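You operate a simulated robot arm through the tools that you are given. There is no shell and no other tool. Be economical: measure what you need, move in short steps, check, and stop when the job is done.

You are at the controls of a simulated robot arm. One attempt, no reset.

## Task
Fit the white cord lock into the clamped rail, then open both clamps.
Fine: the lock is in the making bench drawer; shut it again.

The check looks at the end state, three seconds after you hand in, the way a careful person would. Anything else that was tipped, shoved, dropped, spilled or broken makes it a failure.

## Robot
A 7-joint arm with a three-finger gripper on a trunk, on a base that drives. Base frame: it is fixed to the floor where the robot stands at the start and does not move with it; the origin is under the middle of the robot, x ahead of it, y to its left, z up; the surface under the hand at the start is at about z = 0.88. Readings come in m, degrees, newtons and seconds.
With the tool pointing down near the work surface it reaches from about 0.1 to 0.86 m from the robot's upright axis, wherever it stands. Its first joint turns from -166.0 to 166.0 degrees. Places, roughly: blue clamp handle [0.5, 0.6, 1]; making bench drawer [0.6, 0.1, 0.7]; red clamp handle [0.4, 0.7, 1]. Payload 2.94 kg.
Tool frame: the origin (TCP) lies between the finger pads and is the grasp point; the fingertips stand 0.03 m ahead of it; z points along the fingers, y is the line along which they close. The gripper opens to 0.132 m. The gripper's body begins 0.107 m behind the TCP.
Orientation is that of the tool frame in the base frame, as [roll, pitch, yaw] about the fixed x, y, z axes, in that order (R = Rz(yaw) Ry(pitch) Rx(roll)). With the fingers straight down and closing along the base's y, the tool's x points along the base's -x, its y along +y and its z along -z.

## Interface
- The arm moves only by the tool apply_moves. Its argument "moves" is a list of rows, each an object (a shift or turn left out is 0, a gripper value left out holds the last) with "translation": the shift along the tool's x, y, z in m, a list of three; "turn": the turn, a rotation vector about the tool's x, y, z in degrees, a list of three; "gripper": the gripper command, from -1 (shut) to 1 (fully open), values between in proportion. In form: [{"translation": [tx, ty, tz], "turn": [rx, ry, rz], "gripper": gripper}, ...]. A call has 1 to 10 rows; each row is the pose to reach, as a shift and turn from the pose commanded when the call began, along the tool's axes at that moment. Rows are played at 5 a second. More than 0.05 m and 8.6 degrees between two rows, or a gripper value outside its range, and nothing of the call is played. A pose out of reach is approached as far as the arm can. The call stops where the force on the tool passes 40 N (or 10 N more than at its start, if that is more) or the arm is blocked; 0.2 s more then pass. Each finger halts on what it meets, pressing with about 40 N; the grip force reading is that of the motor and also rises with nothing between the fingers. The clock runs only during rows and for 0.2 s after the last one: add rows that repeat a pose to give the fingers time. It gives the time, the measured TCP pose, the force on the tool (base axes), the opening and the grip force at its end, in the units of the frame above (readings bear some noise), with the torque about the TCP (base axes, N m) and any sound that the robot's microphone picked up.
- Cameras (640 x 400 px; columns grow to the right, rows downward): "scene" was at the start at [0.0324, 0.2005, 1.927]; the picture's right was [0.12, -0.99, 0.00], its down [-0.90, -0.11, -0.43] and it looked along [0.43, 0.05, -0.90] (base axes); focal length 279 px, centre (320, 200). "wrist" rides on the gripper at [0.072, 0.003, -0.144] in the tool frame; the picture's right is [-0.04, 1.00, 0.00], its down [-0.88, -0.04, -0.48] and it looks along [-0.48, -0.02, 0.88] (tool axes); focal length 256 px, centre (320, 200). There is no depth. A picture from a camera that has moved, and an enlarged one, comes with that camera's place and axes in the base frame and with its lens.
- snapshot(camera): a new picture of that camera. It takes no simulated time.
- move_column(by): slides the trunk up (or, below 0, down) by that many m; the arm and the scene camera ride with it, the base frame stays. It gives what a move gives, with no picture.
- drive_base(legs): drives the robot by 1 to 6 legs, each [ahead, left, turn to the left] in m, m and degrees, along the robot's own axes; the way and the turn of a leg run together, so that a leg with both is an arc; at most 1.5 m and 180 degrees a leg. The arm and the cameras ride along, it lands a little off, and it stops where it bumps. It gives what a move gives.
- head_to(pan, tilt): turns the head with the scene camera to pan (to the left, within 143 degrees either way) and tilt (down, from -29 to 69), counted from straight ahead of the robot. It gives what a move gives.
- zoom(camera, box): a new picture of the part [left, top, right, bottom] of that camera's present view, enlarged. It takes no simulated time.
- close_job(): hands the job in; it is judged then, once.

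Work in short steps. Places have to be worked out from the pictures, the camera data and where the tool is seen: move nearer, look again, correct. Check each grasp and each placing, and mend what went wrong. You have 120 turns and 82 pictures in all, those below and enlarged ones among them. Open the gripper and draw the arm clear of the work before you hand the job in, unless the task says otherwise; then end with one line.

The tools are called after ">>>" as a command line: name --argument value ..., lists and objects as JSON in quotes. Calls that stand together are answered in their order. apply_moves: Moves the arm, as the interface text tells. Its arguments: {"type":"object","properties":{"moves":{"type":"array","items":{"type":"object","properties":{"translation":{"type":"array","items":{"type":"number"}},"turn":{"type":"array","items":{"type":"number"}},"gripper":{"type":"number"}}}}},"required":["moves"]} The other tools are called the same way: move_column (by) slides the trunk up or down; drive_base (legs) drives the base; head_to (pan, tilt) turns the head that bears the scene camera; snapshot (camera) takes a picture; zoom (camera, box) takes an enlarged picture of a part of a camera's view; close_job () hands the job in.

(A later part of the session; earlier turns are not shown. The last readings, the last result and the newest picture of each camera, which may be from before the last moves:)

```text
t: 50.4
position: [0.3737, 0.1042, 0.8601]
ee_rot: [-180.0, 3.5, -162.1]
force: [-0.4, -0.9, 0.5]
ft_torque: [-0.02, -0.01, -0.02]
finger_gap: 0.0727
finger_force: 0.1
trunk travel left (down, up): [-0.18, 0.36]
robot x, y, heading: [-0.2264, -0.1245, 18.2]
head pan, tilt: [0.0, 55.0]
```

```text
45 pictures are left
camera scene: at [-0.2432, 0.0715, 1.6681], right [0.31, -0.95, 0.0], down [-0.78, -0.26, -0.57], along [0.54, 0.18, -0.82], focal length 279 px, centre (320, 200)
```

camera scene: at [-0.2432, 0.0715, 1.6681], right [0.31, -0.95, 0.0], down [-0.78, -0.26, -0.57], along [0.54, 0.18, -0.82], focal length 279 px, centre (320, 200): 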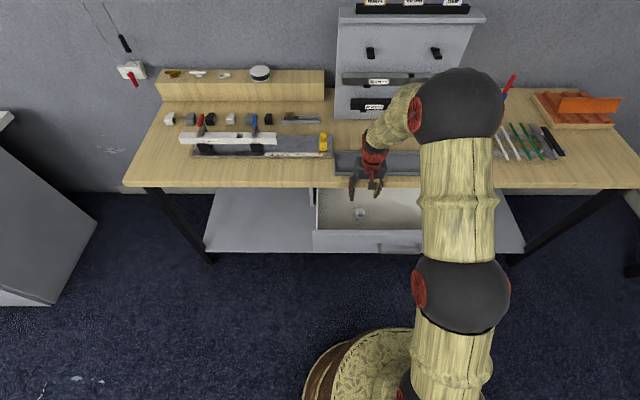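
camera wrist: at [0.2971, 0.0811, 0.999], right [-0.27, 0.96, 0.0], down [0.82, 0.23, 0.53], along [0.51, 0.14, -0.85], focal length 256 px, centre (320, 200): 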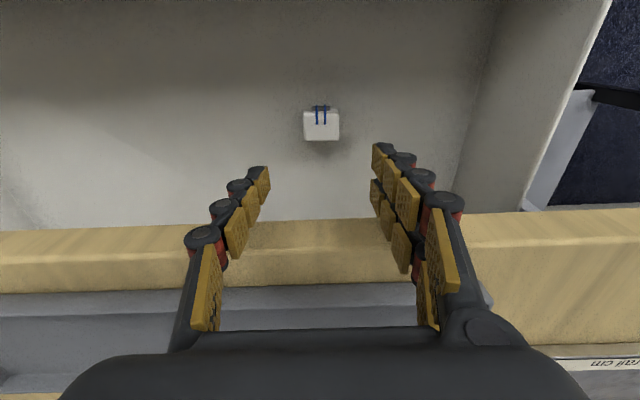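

The tool is now nearly vertical and the lock is straight below at about (0.369, 0.102). I descend in two stages.

>>> apply_moves --moves '[{"translation": [0.004, 0, 0.03]}, {"translation": [0.006, 0, 0.06]}, {"translation": [0.01, 0, 0.09]}]'

>>> snapshot --camera "wrist"

```text
t: 51.2
position: [0.3718, 0.1023, 0.7689]
ee_rot: [-180.0, 3.5, -162.1]
force: [-0.2, -0.2, 0.6]
ft_torque: [0.03, 0.02, 0.0]
finger_gap: 0.0723
finger_force: 0.1
trunk travel left (down, up): [-0.18, 0.36]
robot x, y, heading: [-0.2264, -0.1295, 18.4]
head pan, tilt: [0.0, 55.0]
```

```text
44 pictures are left
camera wrist: at [0.2938, 0.0799, 0.9083], right [-0.27, 0.96, 0.0], down [0.82, 0.22, 0.53], along [0.51, 0.14, -0.85], focal length 256 px, centre (320, 200)
```

wrist: 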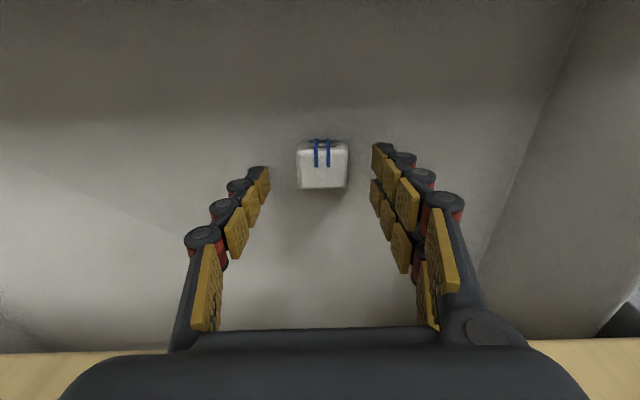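

The lock top appears near z 0.75, slightly robot-ward of the TCP. I move 5 mm back and descend 2.5 cm, watching the force, and look again.

>>> apply_moves --moves '[{"translation": [0.004, 0, 0.01]}, {"translation": [0.006, 0, 0.018]}, {"translation": [0.006, 0, 0.025]}]'

>>> snapshot --camera "wrist"

```text
t: 51.8
position: [0.371, 0.1037, 0.7584]
ee_rot: [180.0, 4.5, -162.1]
force: [-5.0, -1.2, 15.5]
ft_torque: [0.08, -1.23, -0.13]
finger_gap: 0.0724
finger_force: 0.1
trunk travel left (down, up): [-0.18, 0.36]
robot x, y, heading: [-0.2226, -0.1268, 18.1]
head pan, tilt: [0.0, 55.0]
stopped in row 3: the force on the tool passed its limit at 48 N (the readings are from after the stop); the commanded pose is now the measured one
```

```text
43 pictures are left
camera wrist: at [0.2924, 0.0801, 0.8962], right [-0.27, 0.96, 0.0], down [0.81, 0.22, 0.54], along [0.52, 0.15, -0.84], focal length 256 px, centre (320, 200)
```

wrist: 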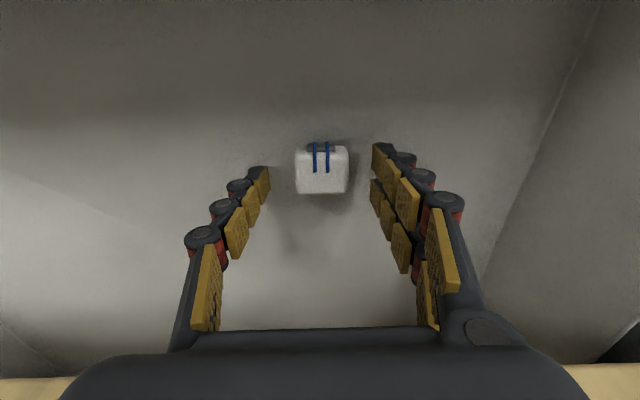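

Contact is on the hand's upper part against the bench edge (forward, about 0.12 m above the TCP). I lift 2 cm and lean about 12° so it clears the edge without reaching the drawer front.

>>> apply_moves --moves '[{"translation": [0.003, 0, -0.015]}, {"translation": [0.006, 0, -0.03]}, {"translation": [0.006, 0, -0.03], "turn": [0, -6, 0]}, {"translation": [0.006, 0, -0.03], "turn": [0, -12, 0]}, {"translation": [0.006, 0, -0.02], "turn": [0, -12, 0]}, {"translation": [0.006, 0, -0.008], "turn": [0, -12, 0]}]'

>>> snapshot --camera "wrist"

```text
t: 53.2
position: [0.3649, 0.1011, 0.7632]
ee_rot: [-179.9, 16.2, -162.0]
force: [0.3, -0.2, -0.6]
ft_torque: [-0.02, -0.02, -0.01]
finger_gap: 0.0724
finger_force: 0.0
trunk travel left (down, up): [-0.18, 0.36]
robot x, y, heading: [-0.2287, -0.1224, 18.1]
head pan, tilt: [0.0, 55.0]
```

```text
42 pictures are left
camera wrist: at [0.261, 0.0699, 0.8808], right [-0.27, 0.96, 0.01], down [0.69, 0.18, 0.7], along [0.67, 0.2, -0.71], focal length 256 px, centre (320, 200)
```

wrist: 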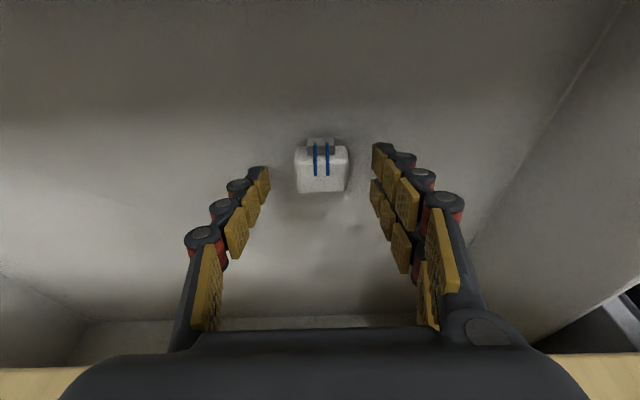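

The lock's top center is at (0.363, 0.102, 0.749). I descend another 2.3 cm with the lean and watch the force.

>>> apply_moves --moves '[{"translation": [0.003, 0, 0.008]}, {"translation": [0.006, 0, 0.016]}, {"translation": [0.008, 0, 0.022]}]'

>>> snapshot --camera "wrist"

```text
t: 54.0
position: [0.3639, 0.1035, 0.7441]
ee_rot: [179.8, 16.5, -162.1]
force: [-0.1, 3.0, 18.3]
ft_torque: [0.82, 0.53, -0.01]
finger_gap: 0.079
finger_force: 4.2
trunk travel left (down, up): [-0.18, 0.36]
robot x, y, heading: [-0.2243, -0.1259, 18.2]
head pan, tilt: [0.0, 55.0]
```

```text
41 pictures are left
camera wrist: at [0.2605, 0.0703, 0.86], right [-0.27, 0.96, 0.01], down [0.68, 0.18, 0.71], along [0.68, 0.2, -0.71], focal length 256 px, centre (320, 200)
```

wrist: 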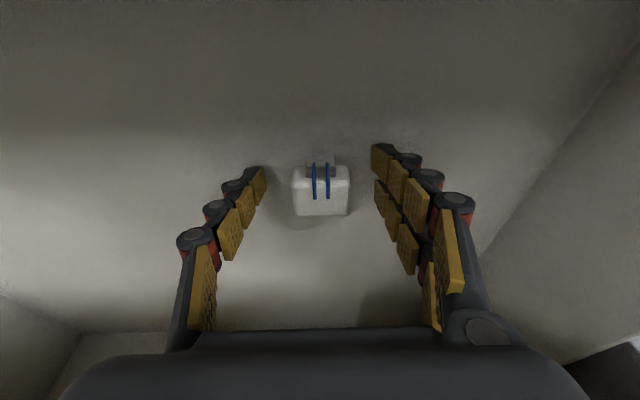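

The fingertips touch the drawer floor (z≈0.715), so the lock is about 34 mm tall. I lift 4 mm and close on it.

>>> apply_moves --moves '[{"translation": [-0.001, 0, -0.004]}, {"translation": [-0.001, 0, -0.004], "gripper": -0.2}, {"translation": [-0.001, 0, -0.004], "gripper": -0.5}, {"translation": [-0.001, 0, -0.004], "gripper": -1}, {"translation": [-0.001, 0, -0.004], "gripper": -1}, {"translation": [-0.001, 0, -0.004], "gripper": -1}, {"translation": [-0.001, 0, -0.004], "gripper": -1}]'

>>> snapshot --camera "wrist"

```text
t: 55.6
position: [0.3661, 0.1028, 0.7477]
ee_rot: [179.9, 16.8, -162.1]
force: [0.7, 0.7, 7.3]
ft_torque: [0.1, 0.1, -0.04]
finger_gap: 0.0346
finger_force: 26.5
trunk travel left (down, up): [-0.18, 0.36]
robot x, y, heading: [-0.2253, -0.1261, 18.5]
head pan, tilt: [0.0, 55.0]
stopped in row 7: the force on the tool passed its limit at 46 N (the readings are from after the stop); the commanded pose is now the measured one
```

```text
40 pictures are left
camera wrist: at [0.2616, 0.0713, 0.8642], right [-0.27, 0.96, 0.01], down [0.68, 0.18, 0.71], along [0.68, 0.2, -0.71], focal length 256 px, centre (320, 200)
```

wrist: 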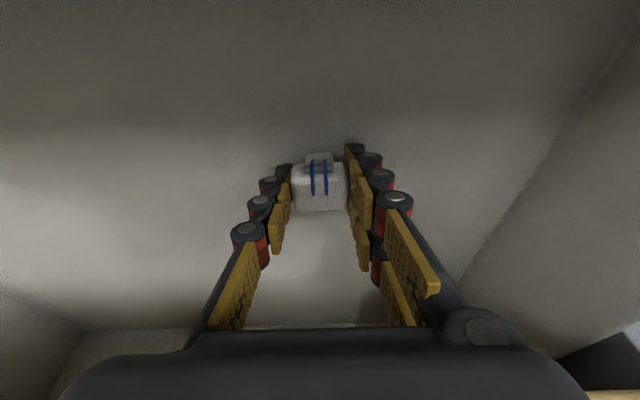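

The lock is gripped (gap 34.6 mm). I lift it with the column and check.

>>> move_column --by 0.27

>>> snapshot --camera "wrist"

>>> snapshot --camera "scene"

```text
t: 58.3
position: [0.364, 0.1018, 1.0162]
ee_rot: [179.9, 16.5, -162.0]
force: [-0.3, 0.2, -1.6]
ft_torque: [0.04, 0.03, 0.01]
finger_gap: 0.0342
finger_force: 40.1
trunk travel left (down, up): [-0.45, 0.09]
robot x, y, heading: [-0.2241, -0.1226, 18.1]
head pan, tilt: [0.0, 55.0]
```

```text
39 pictures are left
camera wrist: at [0.2604, 0.0707, 1.1331], right [-0.27, 0.96, 0.01], down [0.69, 0.18, 0.7], along [0.68, 0.2, -0.71], focal length 256 px, centre (320, 200)
```

wrist: 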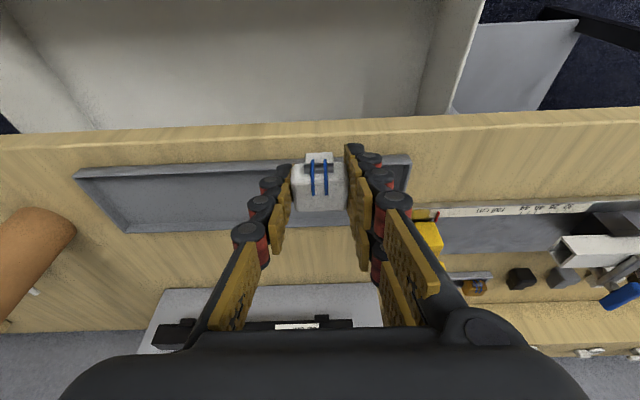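

```text
38 pictures are left
camera scene: at [-0.2431, 0.0718, 1.9378], right [0.31, -0.95, 0.0], down [-0.78, -0.26, -0.57], along [0.54, 0.18, -0.82], focal length 279 px, centre (320, 200)
```

scene: 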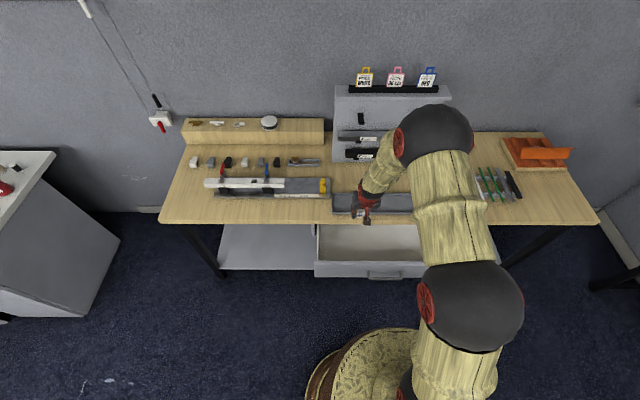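

The lock is securely held. I estimate the slot at about (0.409, 0.590, 0.976), so I raise the hand, then drive left 0.45 m and ahead 0.1 m.

>>> move_column --by 0.08

>>> drive_base --legs '[[0, 0.45, 0], [0.1, 0, 0]]'

>>> snapshot --camera "wrist"

>>> snapshot --camera "scene"

```text
t: 59.5
position: [0.3643, 0.1025, 1.0953]
ee_rot: [-180.0, 16.4, -162.2]
force: [0.0, 0.4, -1.1]
ft_torque: [0.02, 0.02, 0.0]
finger_gap: 0.0345
finger_force: 40.3
trunk travel left (down, up): [-0.53, 0.01]
robot x, y, heading: [-0.2264, -0.1225, 18.0]
head pan, tilt: [0.0, 55.0]
```

```text
t: 62.9
position: [0.3206, 0.5603, 1.0958]
ee_rot: [180.0, 16.3, -162.2]
force: [0.2, 0.4, -1.3]
ft_torque: [-0.02, 0.04, -0.01]
finger_gap: 0.0343
finger_force: 39.6
trunk travel left (down, up): [-0.53, 0.01]
robot x, y, heading: [-0.2702, 0.3319, 18.1]
head pan, tilt: [0.0, 55.0]
```

```text
37 pictures are left
camera wrist: at [0.2167, 0.5292, 1.2124], right [-0.27, 0.96, 0.01], down [0.69, 0.18, 0.7], along [0.68, 0.2, -0.71], focal length 256 px, centre (320, 200)
```

wrist: 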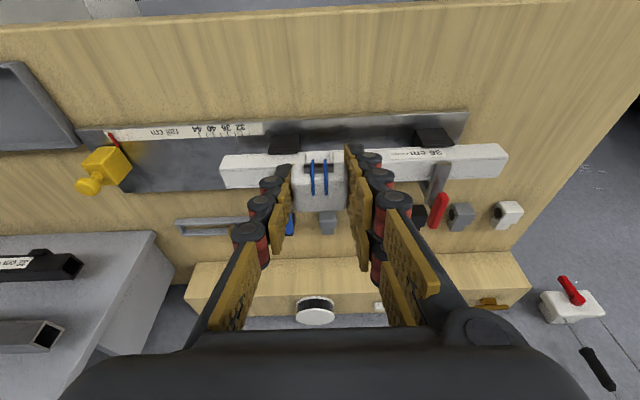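

```text
36 pictures are left
camera scene: at [-0.2858, 0.5317, 2.0179], right [0.31, -0.95, 0.0], down [-0.78, -0.25, -0.57], along [0.54, 0.18, -0.82], focal length 279 px, centre (320, 200)
```

scene: 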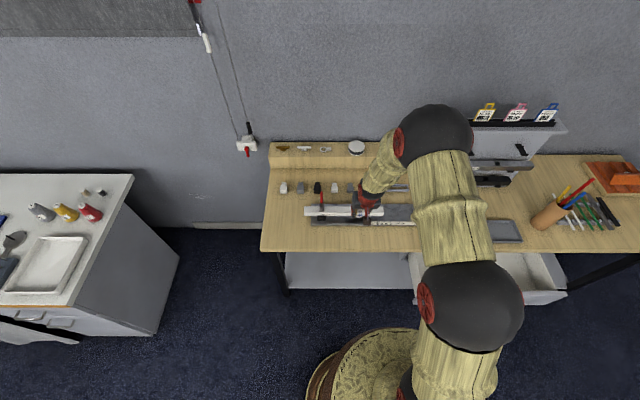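

The hand is now in front of the rail, and the lock occludes the slot in the wrist view. I zoom the scene camera on the area.

>>> zoom --camera "scene" --box '[290, 165, 410, 240]'

>>> zoom --camera "wrist" --box '[200, 110, 480, 260]'

```text
5.33 times, centred on (350, 202) of scene
camera zoom: at [-0.2858, 0.5317, 2.0179], right [0.31, -0.95, 0.0], down [-0.78, -0.25, -0.57], along [0.54, 0.18, -0.82], focal length 1490 px, centre (160, 187)
```

zoom: 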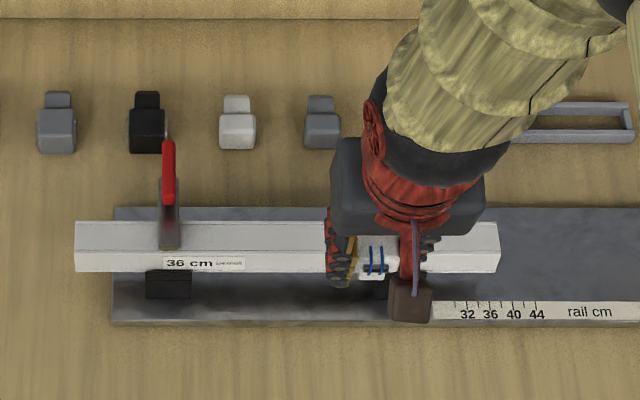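

```text
2.29 times, centred on (340, 185) of wrist
camera zoom: at [0.2167, 0.5292, 1.2124], right [-0.27, 0.96, 0.01], down [0.69, 0.18, 0.7], along [0.68, 0.2, -0.71], focal length 585 px, centre (274, 234)
```

zoom: 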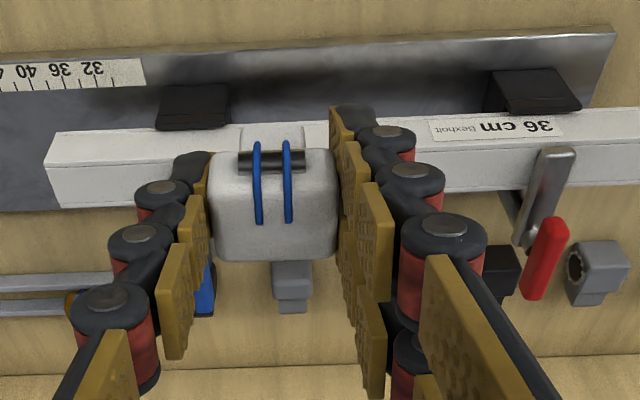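

The rail lies parallel to the bench edge. To locate the slot precisely I shift the hand 0.1 m right and 0.05 m back, so the wrist camera can see it.

>>> apply_moves --moves '[{"translation": [0.02, -0.04, -0.01]}, {"translation": [0.035, -0.08, -0.02]}, {"translation": [0.05, -0.12, -0.03]}, {"translation": [0.05, -0.12, -0.03]}]'

>>> snapshot --camera "wrist"

>>> zoom --camera "scene" --box '[290, 165, 410, 240]'

```text
t: 63.9
position: [0.3017, 0.4306, 1.1113]
ee_rot: [-179.9, 16.4, -162.1]
force: [-0.1, 1.0, -1.4]
ft_torque: [0.0, -0.01, -0.01]
finger_gap: 0.0344
finger_force: 39.5
trunk travel left (down, up): [-0.53, 0.01]
robot x, y, heading: [-0.2696, 0.3315, 18.2]
head pan, tilt: [0.0, 55.0]
```

```text
33 pictures are left
camera wrist: at [0.1982, 0.3983, 1.2282], right [-0.27, 0.96, 0.01], down [0.69, 0.18, 0.7], along [0.68, 0.2, -0.71], focal length 256 px, centre (320, 200)
```

wrist: 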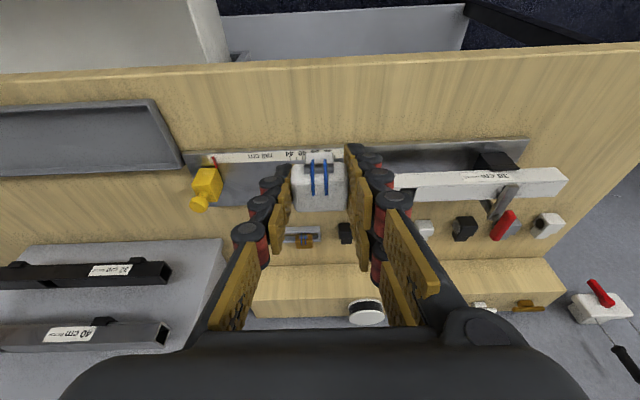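

```text
5.33 times, centred on (350, 202) of scene
camera zoom: at [-0.2884, 0.5322, 2.0178], right [0.31, -0.95, 0.0], down [-0.78, -0.25, -0.57], along [0.54, 0.18, -0.82], focal length 1490 px, centre (160, 187)
```

zoom: 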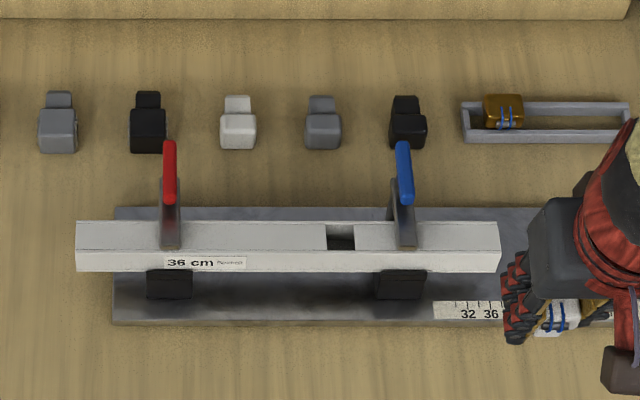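

Slot center is about (0.410, 0.602), roughly 25×25 mm, with rail top near z 0.965. My fingertips reach below the head's underside and would hit the rail, so I'll first stand the lock on the open bench strip in front of the rail and regrasp it higher.

>>> apply_moves --moves '[{"translation": [-0.033, 0.0, 0.01]}, {"translation": [-0.067, 0.0, 0.02]}, {"translation": [-0.067, 0.0, 0.02]}]'

>>> move_column --by -0.18

>>> snapshot --camera "wrist"

```text
t: 64.7
position: [0.3691, 0.4508, 1.1109]
ee_rot: [180.0, 16.4, -162.3]
force: [1.4, -0.4, 0.1]
ft_torque: [-0.02, 0.05, -0.01]
finger_gap: 0.0341
finger_force: 39.9
trunk travel left (down, up): [-0.53, 0.01]
robot x, y, heading: [-0.2713, 0.334, 18.3]
head pan, tilt: [0.0, 55.0]
```

```text
t: 66.7
position: [0.3698, 0.4507, 0.9298]
ee_rot: [180.0, 16.5, -162.1]
force: [-0.3, 0.1, -0.6]
ft_torque: [-0.01, -0.02, -0.04]
finger_gap: 0.0346
finger_force: 40.1
trunk travel left (down, up): [-0.35, 0.19]
robot x, y, heading: [-0.271, 0.334, 17.9]
head pan, tilt: [0.0, 55.0]
```

```text
31 pictures are left
camera wrist: at [0.2648, 0.419, 1.0476], right [-0.27, 0.96, 0.01], down [0.69, 0.18, 0.71], along [0.68, 0.2, -0.71], focal length 256 px, centre (320, 200)
```

wrist: 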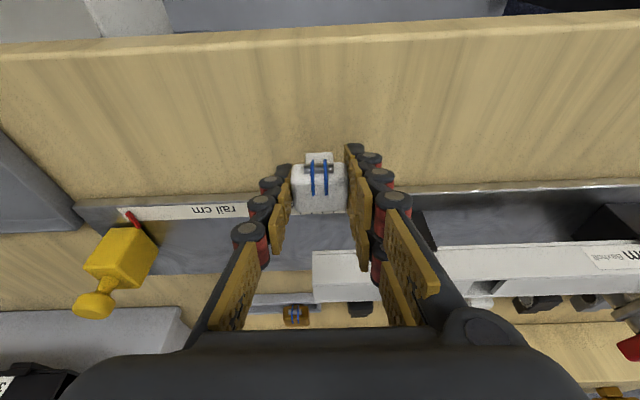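

The lock hangs over clear bench, in front of the base plate. I lower slowly until it touches.

>>> apply_moves --moves '[{"translation": [0.0017, 0, 0.0058]}, {"translation": [0.0034, 0, 0.0115]}, {"translation": [0.0045, 0, 0.0153]}, {"translation": [0.0045, 0, 0.0153]}]'

```text
t: 67.7
position: [0.3695, 0.4518, 0.9143]
ee_rot: [180.0, 16.5, -162.2]
force: [0.0, -0.8, 2.5]
ft_torque: [0.03, 0.08, 0.01]
finger_gap: 0.0343
finger_force: 40.4
trunk travel left (down, up): [-0.35, 0.19]
robot x, y, heading: [-0.2726, 0.3335, 17.9]
head pan, tilt: [0.0, 55.0]
```

There is light contact at z 0.914, so the lock is standing. I open slightly and look.

>>> apply_moves --moves '[{"translation": [0, 0, 0.0005]}, {"gripper": -0.35}, {"gripper": -0.25}, {"gripper": -0.2}]'

>>> zoom --camera "wrist" --box '[240, 110, 400, 210]'

```text
t: 68.7
position: [0.3683, 0.4505, 0.9138]
ee_rot: [-180.0, 16.4, -162.2]
force: [0.0, 0.3, 1.2]
ft_torque: [0.01, -0.01, 0.01]
finger_gap: 0.0522
finger_force: 0.1
trunk travel left (down, up): [-0.35, 0.19]
robot x, y, heading: [-0.2707, 0.3308, 18.0]
head pan, tilt: [0.0, 55.0]
```

```text
4.00 times, centred on (320, 160) of wrist
camera zoom: at [0.2645, 0.4191, 1.0314], right [-0.27, 0.96, 0.01], down [0.69, 0.18, 0.7], along [0.68, 0.2, -0.71], focal length 1024 px, centre (320, 360)
```

zoom: 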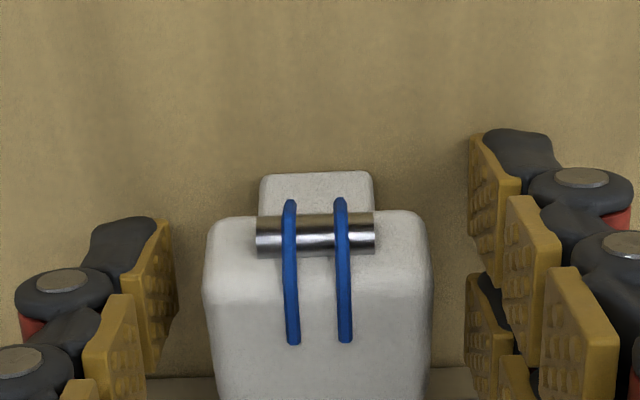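

The lock stands upright and stable. I retract 14 mm along the tool axis and regrip with the fingertips on the head only.

>>> apply_moves --moves '[{"translation": [0, 0, -0.008]}, {"translation": [0, 0, -0.0145]}, {"translation": [0, 0, -0.0145], "gripper": -0.4}, {"translation": [0, 0, -0.0145], "gripper": -0.5}, {"translation": [0, 0, -0.0145], "gripper": -0.7}, {"translation": [0, 0, -0.0145], "gripper": -1}, {"translation": [0, 0, -0.0145], "gripper": -1}]'

>>> zoom --camera "wrist" --box '[240, 110, 400, 210]'

```text
t: 70.3
position: [0.3646, 0.4495, 0.9284]
ee_rot: [-180.0, 16.4, -162.2]
force: [0.1, -0.7, -0.5]
ft_torque: [0.0, 0.0, -0.01]
finger_gap: 0.035
finger_force: 39.8
trunk travel left (down, up): [-0.35, 0.19]
robot x, y, heading: [-0.2718, 0.3347, 18.3]
head pan, tilt: [0.0, 55.0]
```

```text
4.00 times, centred on (320, 160) of wrist
camera zoom: at [0.2609, 0.4182, 1.0452], right [-0.27, 0.96, 0.01], down [0.69, 0.18, 0.7], along [0.68, 0.2, -0.71], focal length 1024 px, centre (320, 360)
```

zoom: 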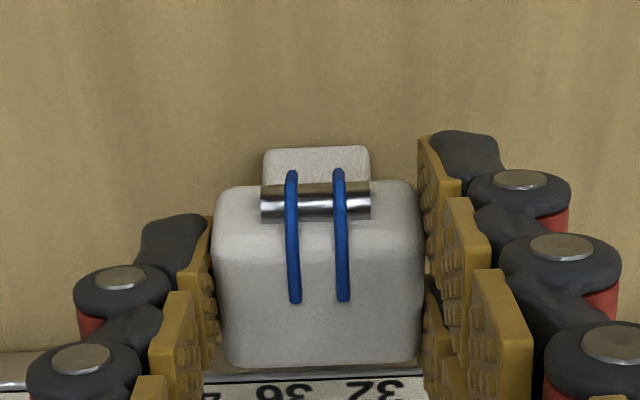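

I have a good tip grip with the gap at 35 mm. I raise with the column and move to hover over the slot.

>>> move_column --by 0.14

>>> apply_moves --moves '[{"translation": [-0.02, 0.035, 0.006]}, {"translation": [-0.04, 0.07, 0.012]}, {"translation": [-0.06, 0.105, 0.018]}, {"translation": [-0.0826, 0.131, 0.0244]}, {"translation": [-0.0826, 0.131, 0.0244]}]'

>>> zoom --camera "scene" --box '[290, 165, 410, 240]'

>>> zoom --camera "wrist" --box '[220, 100, 420, 225]'

```text
t: 72.0
position: [0.3648, 0.4496, 1.0676]
ee_rot: [-180.0, 16.4, -162.3]
force: [0.3, 0.2, -0.3]
ft_torque: [0.0, -0.01, -0.02]
finger_gap: 0.0349
finger_force: 40.4
trunk travel left (down, up): [-0.49, 0.05]
robot x, y, heading: [-0.2688, 0.3355, 18.4]
head pan, tilt: [0.0, 55.0]
```

```text
t: 73.2
position: [0.4069, 0.6018, 1.0687]
ee_rot: [-180.0, 16.6, -162.2]
force: [-0.3, 0.2, 0.1]
ft_torque: [0.0, 0.04, 0.02]
finger_gap: 0.0348
finger_force: 39.9
trunk travel left (down, up): [-0.49, 0.05]
robot x, y, heading: [-0.2734, 0.3319, 18.1]
head pan, tilt: [0.0, 55.0]
```

```text
5.33 times, centred on (350, 202) of scene
camera zoom: at [-0.2891, 0.5303, 1.978], right [0.31, -0.95, 0.0], down [-0.78, -0.25, -0.57], along [0.55, 0.18, -0.82], focal length 1490 px, centre (160, 187)
```

zoom: 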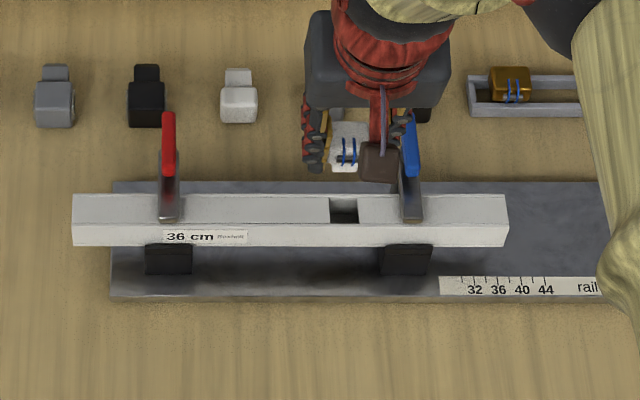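

```text
3.20 times, centred on (320, 162) of wrist
camera zoom: at [0.3024, 0.5702, 1.1851], right [-0.27, 0.96, 0.01], down [0.69, 0.18, 0.71], along [0.68, 0.2, -0.71], focal length 819 px, centre (320, 320)
```

zoom: 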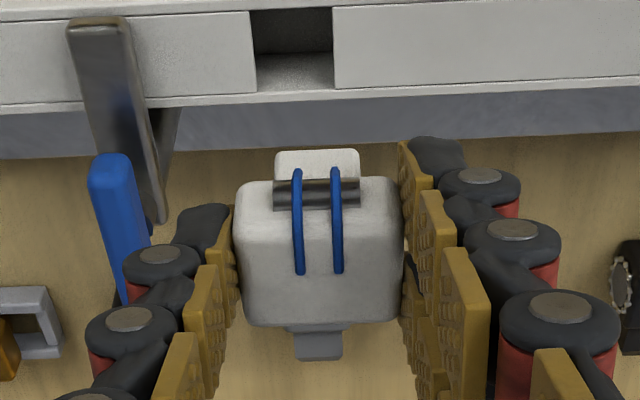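

Both views agree: the slot is 6 mm to the right of the lock, and 0–4 mm ahead of it. I correct that and lower 3.5 cm, stopping with the foot still above the rail.

>>> apply_moves --moves '[{"translation": [-0.001, -0.003, 0.01]}, {"translation": [0.003, -0.006, 0.022]}, {"translation": [0.007, -0.006, 0.0345]}, {"translation": [0.007, -0.006, 0.0345]}]'

>>> zoom --camera "wrist" --box '[240, 90, 400, 190]'

>>> zoom --camera "scene" --box '[326, 180, 390, 220]'

```text
t: 74.2
position: [0.4109, 0.5951, 1.0333]
ee_rot: [-180.0, 16.3, -162.2]
force: [0.1, 0.0, -0.5]
ft_torque: [0.01, 0.03, -0.01]
finger_gap: 0.0351
finger_force: 41.0
trunk travel left (down, up): [-0.49, 0.05]
robot x, y, heading: [-0.2694, 0.3356, 17.9]
head pan, tilt: [0.0, 55.0]
```

```text
4.00 times, centred on (320, 140) of wrist
camera zoom: at [0.3071, 0.5646, 1.1498], right [-0.27, 0.96, 0.01], down [0.69, 0.18, 0.7], along [0.68, 0.2, -0.71], focal length 1024 px, centre (320, 440)
```

zoom: 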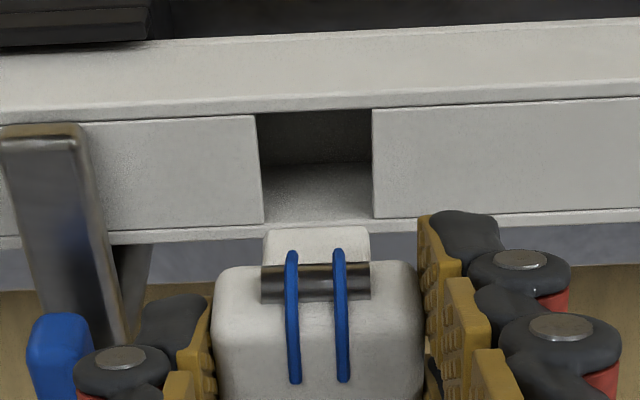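

```text
10.00 times, centred on (358, 200) of scene
camera zoom: at [-0.2889, 0.5307, 1.978], right [0.31, -0.95, 0.0], down [-0.78, -0.25, -0.57], along [0.55, 0.18, -0.82], focal length 2794 px, centre (-60, 200)
```

zoom: 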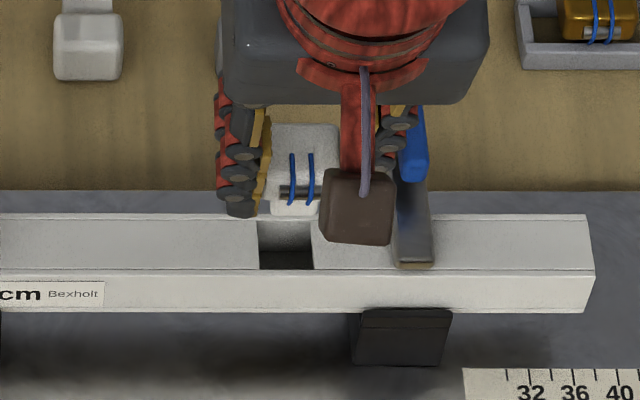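

Laterally the foot and slot line up. The foot front sits too far ahead, so I shift about 5 mm toward the robot, lower 12 mm, and view it again.

>>> apply_moves --moves '[{"translation": [0.004, 0, 0.004]}, {"translation": [0.0087, 0, 0.01]}, {"translation": [0.0087, 0, 0.01]}]'

>>> zoom --camera "wrist" --box '[240, 90, 400, 190]'

```text
t: 75.0
position: [0.4054, 0.596, 1.0217]
ee_rot: [-180.0, 16.4, -162.3]
force: [0.5, 1.2, -1.7]
ft_torque: [0.0, -0.01, -0.02]
finger_gap: 0.035
finger_force: 40.5
trunk travel left (down, up): [-0.49, 0.05]
robot x, y, heading: [-0.273, 0.3367, 18.3]
head pan, tilt: [0.0, 55.0]
```

```text
4.00 times, centred on (320, 140) of wrist
camera zoom: at [0.302, 0.563, 1.1381], right [-0.27, 0.96, 0.01], down [0.69, 0.18, 0.7], along [0.68, 0.2, -0.71], focal length 1024 px, centre (320, 440)
```

zoom: 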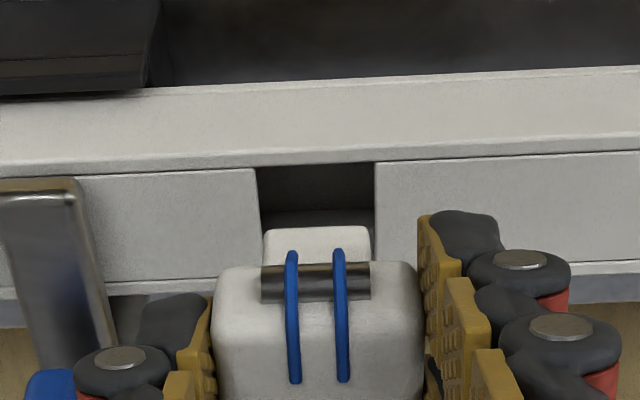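

The foot is centered laterally within the slot. I shift 2 mm toward the robot and lower 8 mm more, watching for contact.

>>> apply_moves --moves '[{"translation": [0.003, 0, 0.003]}, {"translation": [0.0042, 0, 0.0071]}, {"translation": [0.0042, 0, 0.0071]}]'

>>> zoom --camera "wrist" --box '[240, 90, 400, 190]'

```text
t: 75.8
position: [0.4046, 0.5947, 1.0132]
ee_rot: [-180.0, 16.4, -162.2]
force: [0.6, -1.0, -0.6]
ft_torque: [0.02, 0.0, 0.02]
finger_gap: 0.0349
finger_force: 40.1
trunk travel left (down, up): [-0.49, 0.05]
robot x, y, heading: [-0.2734, 0.3314, 18.3]
head pan, tilt: [0.0, 55.0]
```

```text
4.00 times, centred on (320, 140) of wrist
camera zoom: at [0.3003, 0.5624, 1.13], right [-0.27, 0.96, 0.01], down [0.69, 0.18, 0.7], along [0.68, 0.2, -0.71], focal length 1024 px, centre (320, 440)
```

zoom: 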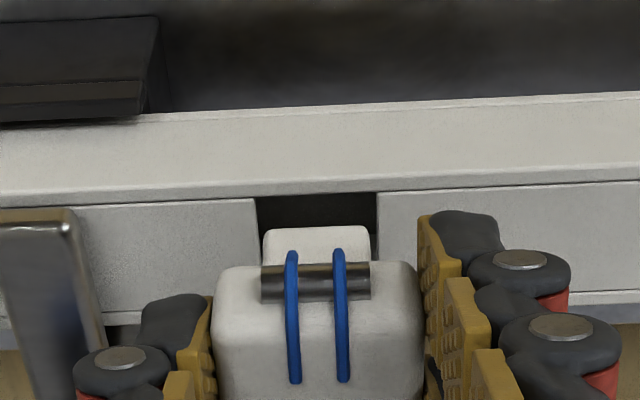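

Slot and foot are well aligned with margin on each side. I lower another 8 mm, carefully.

>>> apply_moves --moves '[{"translation": [0.0011, 0, 0.0038]}, {"translation": [0.0023, 0, 0.0077]}, {"translation": [0.0023, 0, 0.0077]}]'

>>> zoom --camera "wrist" --box '[240, 90, 400, 190]'

```text
t: 76.6
position: [0.4047, 0.5943, 1.0053]
ee_rot: [180.0, 16.5, -162.3]
force: [-0.6, 0.1, -1.1]
ft_torque: [0.06, -0.01, 0.04]
finger_gap: 0.0348
finger_force: 40.1
trunk travel left (down, up): [-0.49, 0.05]
robot x, y, heading: [-0.2719, 0.3348, 18.0]
head pan, tilt: [0.0, 55.0]
```

```text
4.00 times, centred on (320, 140) of wrist
camera zoom: at [0.3005, 0.5622, 1.1222], right [-0.27, 0.96, 0.01], down [0.69, 0.18, 0.71], along [0.68, 0.2, -0.71], focal length 1024 px, centre (320, 440)
```

zoom: 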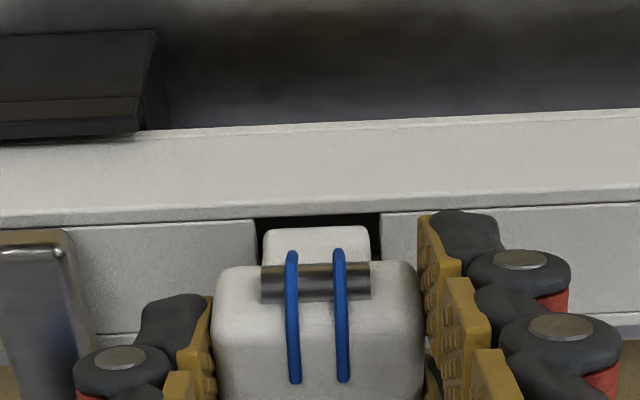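

There is still no contact, and the foot front is just inside the near slot edge. I continue down 8 mm.

>>> apply_moves --moves '[{"translation": [0.0009, 0, 0.0038]}, {"translation": [0.0018, 0, 0.0077]}, {"translation": [0.0018, 0, 0.0077]}]'

>>> zoom --camera "wrist" --box '[240, 90, 400, 190]'

```text
t: 77.4
position: [0.4046, 0.5937, 0.9971]
ee_rot: [-180.0, 16.4, -162.2]
force: [-0.5, -0.3, -0.5]
ft_torque: [0.04, -0.01, 0.02]
finger_gap: 0.0347
finger_force: 39.7
trunk travel left (down, up): [-0.49, 0.05]
robot x, y, heading: [-0.2744, 0.337, 18.3]
head pan, tilt: [0.0, 55.0]
```

```text
4.00 times, centred on (320, 140) of wrist
camera zoom: at [0.3008, 0.5623, 1.114], right [-0.27, 0.96, 0.01], down [0.69, 0.18, 0.7], along [0.68, 0.2, -0.71], focal length 1024 px, centre (320, 440)
```

zoom: 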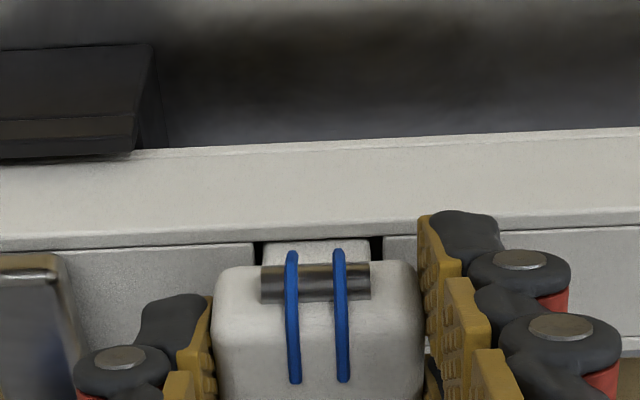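

The foot is going into the slot with no contact. I continue in small steps until the head seats or force rises.

>>> apply_moves --moves '[{"translation": [0.0009, 0, 0.003]}, {"translation": [0.0018, 0, 0.006]}, {"translation": [0.0023, 0, 0.0077]}, {"translation": [0.0023, 0, 0.0077]}]'

>>> zoom --camera "wrist" --box '[240, 90, 400, 190]'

```text
t: 78.4
position: [0.4049, 0.5951, 0.9901]
ee_rot: [-180.0, 16.5, -162.2]
force: [-0.6, 0.3, 0.6]
ft_torque: [0.02, 0.05, -0.02]
finger_gap: 0.035
finger_force: 40.1
trunk travel left (down, up): [-0.49, 0.05]
robot x, y, heading: [-0.2727, 0.3359, 18.2]
head pan, tilt: [0.0, 55.0]
```

```text
4.00 times, centred on (320, 140) of wrist
camera zoom: at [0.301, 0.5624, 1.1061], right [-0.27, 0.96, 0.01], down [0.69, 0.18, 0.71], along [0.68, 0.2, -0.71], focal length 1024 px, centre (320, 440)
```

zoom: 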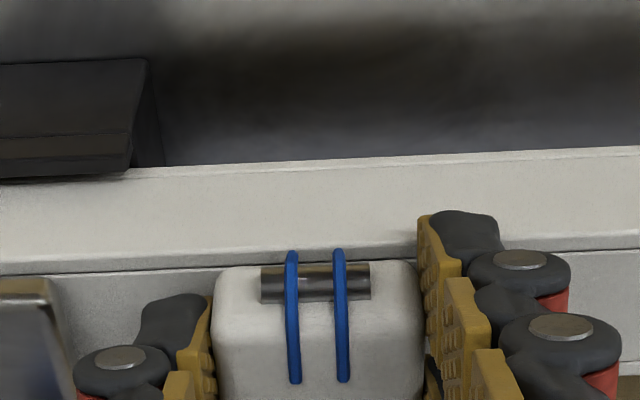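

The head is nearly on the rail top. I lower further in 2 mm steps.

>>> apply_moves --moves '[{"translation": [0.0006, 0, 0.002]}, {"translation": [0.0012, 0, 0.004]}, {"translation": [0.0017, 0, 0.006]}, {"translation": [0.0023, 0, 0.008]}, {"translation": [0.0023, 0, 0.008]}]'

>>> zoom --camera "wrist" --box '[240, 90, 400, 190]'

```text
t: 79.3
position: [0.4056, 0.5951, 0.9883]
ee_rot: [180.0, 16.7, -162.2]
force: [-14.6, -5.2, 22.4]
ft_torque: [0.24, 0.81, 0.39]
finger_gap: 0.0348
finger_force: 40.1
trunk travel left (down, up): [-0.49, 0.05]
robot x, y, heading: [-0.2689, 0.3327, 18.0]
head pan, tilt: [0.0, 55.0]
stopped in row 4: the force on the tool passed its limit at 42 N (the readings are from after the stop); the commanded pose is now the measured one
```

```text
4.00 times, centred on (320, 140) of wrist
camera zoom: at [0.3004, 0.5621, 1.1047], right [-0.27, 0.96, 0.01], down [0.68, 0.18, 0.71], along [0.68, 0.2, -0.7], focal length 1024 px, centre (320, 440)
```

zoom: 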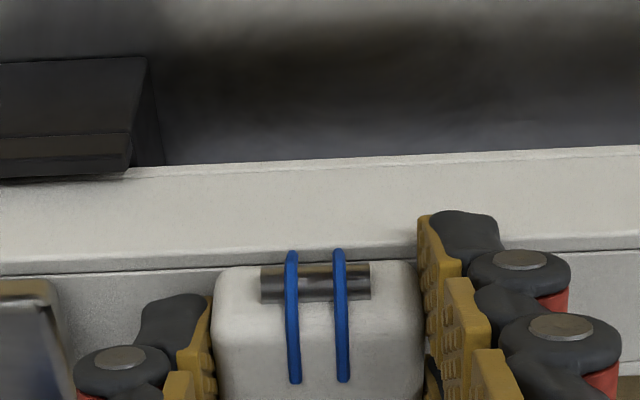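

Contact came at z 0.988 with a backward component, so the lock may be seated or rubbing on the rear edge. I check from the scene camera.

>>> zoom --camera "scene" --box '[326, 175, 390, 215]'

```text
10.00 times, centred on (358, 195) of scene
camera zoom: at [-0.2935, 0.5288, 1.9782], right [0.31, -0.95, 0.0], down [-0.78, -0.25, -0.58], along [0.55, 0.18, -0.82], focal length 2794 px, centre (-60, 250)
```

zoom: 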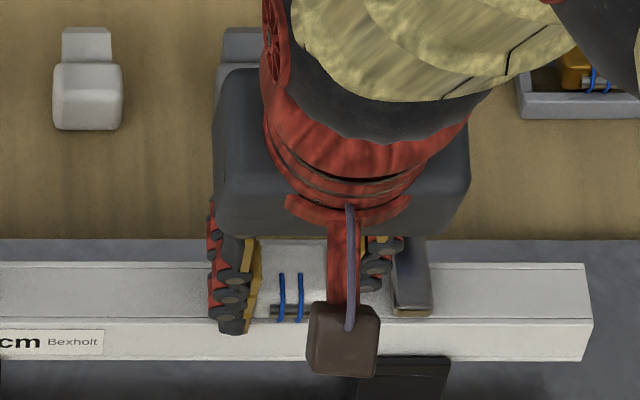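

The head is aligned with the rail. I ease 1.5 mm back toward the robot to relieve the rubbing, then lower again.

>>> apply_moves --moves '[{"translation": [0.0, 0, -0.002]}, {"translation": [0.0014, 0, -0.002]}, {"translation": [0.002, 0, 0.0]}, {"translation": [0.0026, 0, 0.002]}, {"translation": [0.0032, 0, 0.004]}]'

```text
t: 80.4
position: [0.4061, 0.5943, 0.9874]
ee_rot: [179.9, 17.0, -162.2]
force: [-15.3, -6.2, 22.9]
ft_torque: [0.26, 0.87, 0.38]
finger_gap: 0.0349
finger_force: 40.0
trunk travel left (down, up): [-0.49, 0.05]
robot x, y, heading: [-0.269, 0.3361, 17.7]
head pan, tilt: [0.0, 55.0]
stopped in row 5: the force on the tool passed its limit at 42 N (the readings are from after the stop); the commanded pose is now the measured one
```

The contact point works out to the left fingertip on the rail top, so the head is essentially at seat level. I back off 1.5 mm, open just enough to release, keeping clear of the blue clamp, and look.

>>> apply_moves --moves '[{"translation": [0.0, 0, -0.0015]}, {"translation": [0.0, 0, -0.0015], "gripper": -0.43}, {"translation": [0.0, 0, -0.0015], "gripper": -0.36}, {"translation": [0.0, 0, -0.0015], "gripper": -0.36}]'

>>> zoom --camera "wrist" --box '[240, 90, 400, 190]'

```text
t: 81.4
position: [0.4084, 0.595, 0.9871]
ee_rot: [179.9, 17.0, -162.3]
force: [-5.4, 1.1, 5.5]
ft_torque: [0.07, 0.3, 0.16]
finger_gap: 0.0447
finger_force: 0.4
trunk travel left (down, up): [-0.49, 0.05]
robot x, y, heading: [-0.2692, 0.3341, 18.1]
head pan, tilt: [0.0, 55.0]
```

```text
4.00 times, centred on (320, 140) of wrist
camera zoom: at [0.3016, 0.5629, 1.103], right [-0.27, 0.96, 0.01], down [0.68, 0.18, 0.71], along [0.68, 0.2, -0.7], focal length 1024 px, centre (320, 440)
```

zoom: 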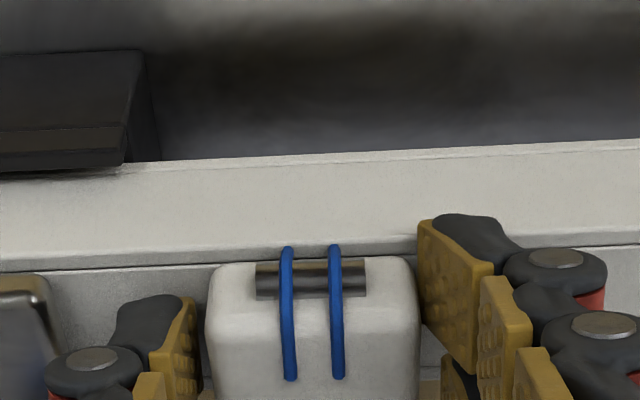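

The lock is released and sits in the slot. I retract along the tool axis and look from both cameras.

>>> apply_moves --moves '[{"translation": [0, 0, -0.015]}, {"translation": [0, 0, -0.04]}, {"translation": [0.02, 0, -0.075]}, {"translation": [0.05, 0, -0.1]}, {"translation": [0.05, 0, -0.1]}]'

>>> zoom --camera "wrist" --box '[220, 60, 420, 185]'

>>> zoom --camera "scene" --box '[326, 175, 390, 215]'

```text
t: 82.6
position: [0.3343, 0.5717, 1.0685]
ee_rot: [179.8, 17.0, -162.1]
force: [0.3, 0.3, -0.1]
ft_torque: [-0.04, -0.01, 0.0]
finger_gap: 0.0425
finger_force: 0.0
trunk travel left (down, up): [-0.49, 0.05]
robot x, y, heading: [-0.2721, 0.3379, 18.0]
head pan, tilt: [0.0, 55.0]
```

```text
3.20 times, centred on (320, 122) of wrist
camera zoom: at [0.2291, 0.5398, 1.184], right [-0.27, 0.96, 0.01], down [0.68, 0.18, 0.71], along [0.68, 0.2, -0.7], focal length 819 px, centre (320, 448)
```

zoom: 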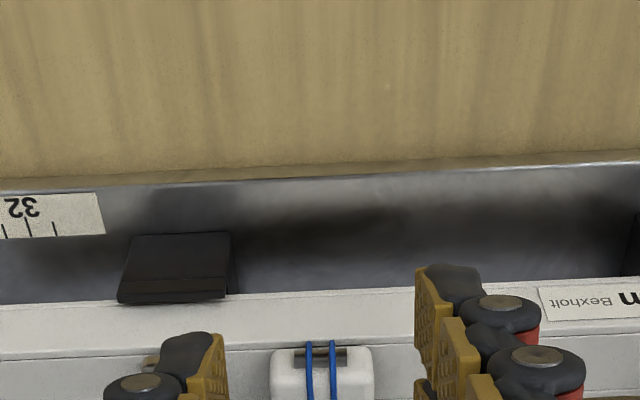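

```text
10.00 times, centred on (358, 195) of scene
camera zoom: at [-0.2881, 0.531, 1.9779], right [0.31, -0.95, 0.0], down [-0.78, -0.25, -0.57], along [0.54, 0.18, -0.82], focal length 2794 px, centre (-60, 250)
```

zoom: 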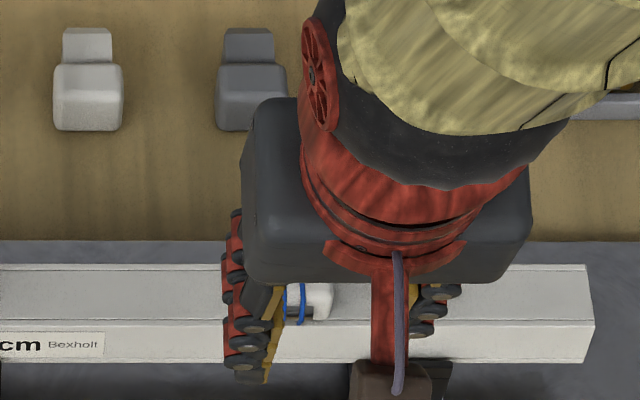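

The lock stays in place. I zoom on it to judge whether it is fully seated.

>>> zoom --camera "wrist" --box '[264, 140, 376, 210]'

```text
5.71 times, centred on (320, 175) of wrist
camera zoom: at [0.2291, 0.5398, 1.184], right [-0.27, 0.96, 0.01], down [0.68, 0.18, 0.71], along [0.68, 0.2, -0.7], focal length 1463 px, centre (320, 343)
```

zoom: 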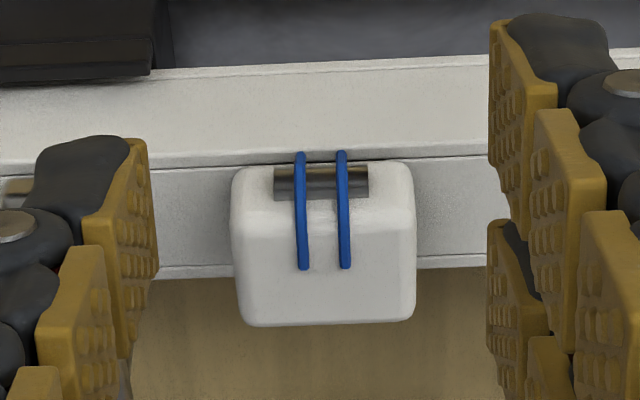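

It looks seated flat. To be sure, I close the fingers, move over the head and press down gently.

>>> apply_moves --moves '[{"gripper": -1}, {"translation": [-0.03, 0, 0.009], "gripper": -1}, {"translation": [-0.069, 0, 0.021], "gripper": -1}, {"translation": [-0.0615, 0, 0.045], "gripper": -1}, {"translation": [-0.0585, 0, 0.055], "gripper": -1}, {"translation": [-0.0585, 0, 0.055], "gripper": -1}]'

>>> apply_moves --moves '[{"translation": [0.0006, 0, 0.002]}, {"translation": [0.0012, 0, 0.004]}, {"translation": [0.0018, 0, 0.006]}, {"translation": [0.0024, 0, 0.008]}, {"translation": [0.003, 0, 0.01]}, {"translation": [0.0036, 0, 0.012]}, {"translation": [0.0042, 0, 0.014]}, {"translation": [0.0048, 0, 0.016]}]'

>>> zoom --camera "wrist" --box '[240, 90, 400, 190]'

```text
t: 84.0
position: [0.4024, 0.594, 1.032]
ee_rot: [180.0, 17.0, -162.2]
force: [-0.2, -0.6, 0.2]
ft_torque: [-0.02, -0.03, 0.01]
finger_gap: 0.0
finger_force: 28.9
trunk travel left (down, up): [-0.49, 0.05]
robot x, y, heading: [-0.2685, 0.3349, 18.2]
head pan, tilt: [0.0, 55.0]
```

```text
t: 85.8
position: [0.4025, 0.5944, 1.0155]
ee_rot: [179.9, 17.1, -162.2]
force: [0.2, 0.3, 0.3]
ft_torque: [0.0, 0.01, 0.0]
finger_gap: 0.0
finger_force: 28.2
trunk travel left (down, up): [-0.49, 0.05]
robot x, y, heading: [-0.2744, 0.3343, 17.9]
head pan, tilt: [0.0, 55.0]
```

```text
4.00 times, centred on (320, 140) of wrist
camera zoom: at [0.2976, 0.5615, 1.1314], right [-0.27, 0.96, 0.01], down [0.68, 0.18, 0.71], along [0.68, 0.2, -0.7], focal length 1024 px, centre (320, 440)
```

zoom: 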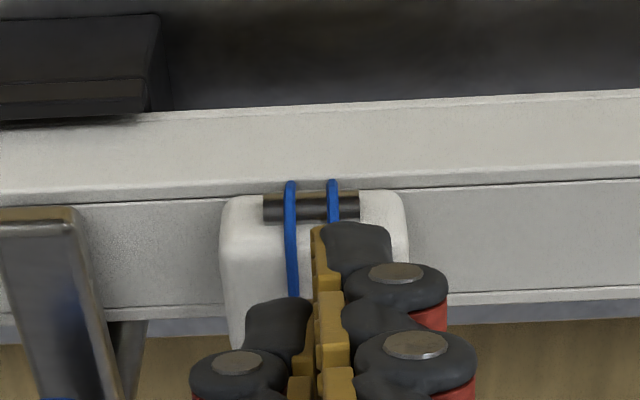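

The closed tips are over the head center. I press on in 1.5 mm steps.

>>> apply_moves --moves '[{"translation": [0.0009, 0, 0.003]}, {"translation": [0.0018, 0, 0.006]}, {"translation": [0.0024, 0, 0.008]}, {"translation": [0.0029, 0, 0.0095]}, {"translation": [0.0033, 0, 0.011]}, {"translation": [0.0037, 0, 0.0125]}, {"translation": [0.0042, 0, 0.014]}, {"translation": [0.0046, 0, 0.0155]}, {"translation": [0.005, 0, 0.017]}]'

```text
t: 87.8
position: [0.4038, 0.5937, 1.0024]
ee_rot: [179.9, 17.5, -162.2]
force: [-8.5, -1.4, 30.9]
ft_torque: [0.0, 0.37, 0.0]
finger_gap: 0.0059
finger_force: 28.8
trunk travel left (down, up): [-0.49, 0.05]
robot x, y, heading: [-0.271, 0.331, 17.9]
head pan, tilt: [0.0, 55.0]
```

It was pressed with about 31 N and the head top stayed at z≈0.974, which fits a seated lock. I retract upward and back, then inspect.

>>> apply_moves --moves '[{"translation": [0, 0, -0.03]}, {"translation": [0, 0, -0.06]}, {"translation": [0.03, -0.0, -0.09]}, {"translation": [0.06, -0.04, -0.1]}, {"translation": [0.08, -0.08, -0.1]}, {"translation": [0.1, -0.12, -0.1]}]'

>>> zoom --camera "scene" --box '[310, 165, 390, 215]'

```text
refused: row 4 steps farther than a row can; nothing moved
```

```text
8.00 times, centred on (350, 190) of scene
camera zoom: at [-0.293, 0.5293, 1.9784], right [0.31, -0.95, 0.0], down [-0.78, -0.25, -0.58], along [0.55, 0.18, -0.82], focal length 2235 px, centre (80, 280)
```

zoom: 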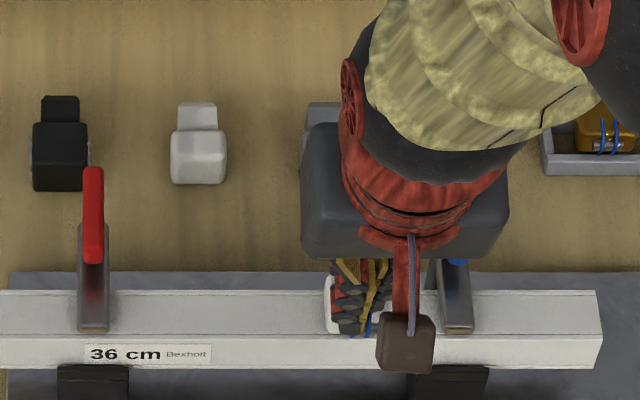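

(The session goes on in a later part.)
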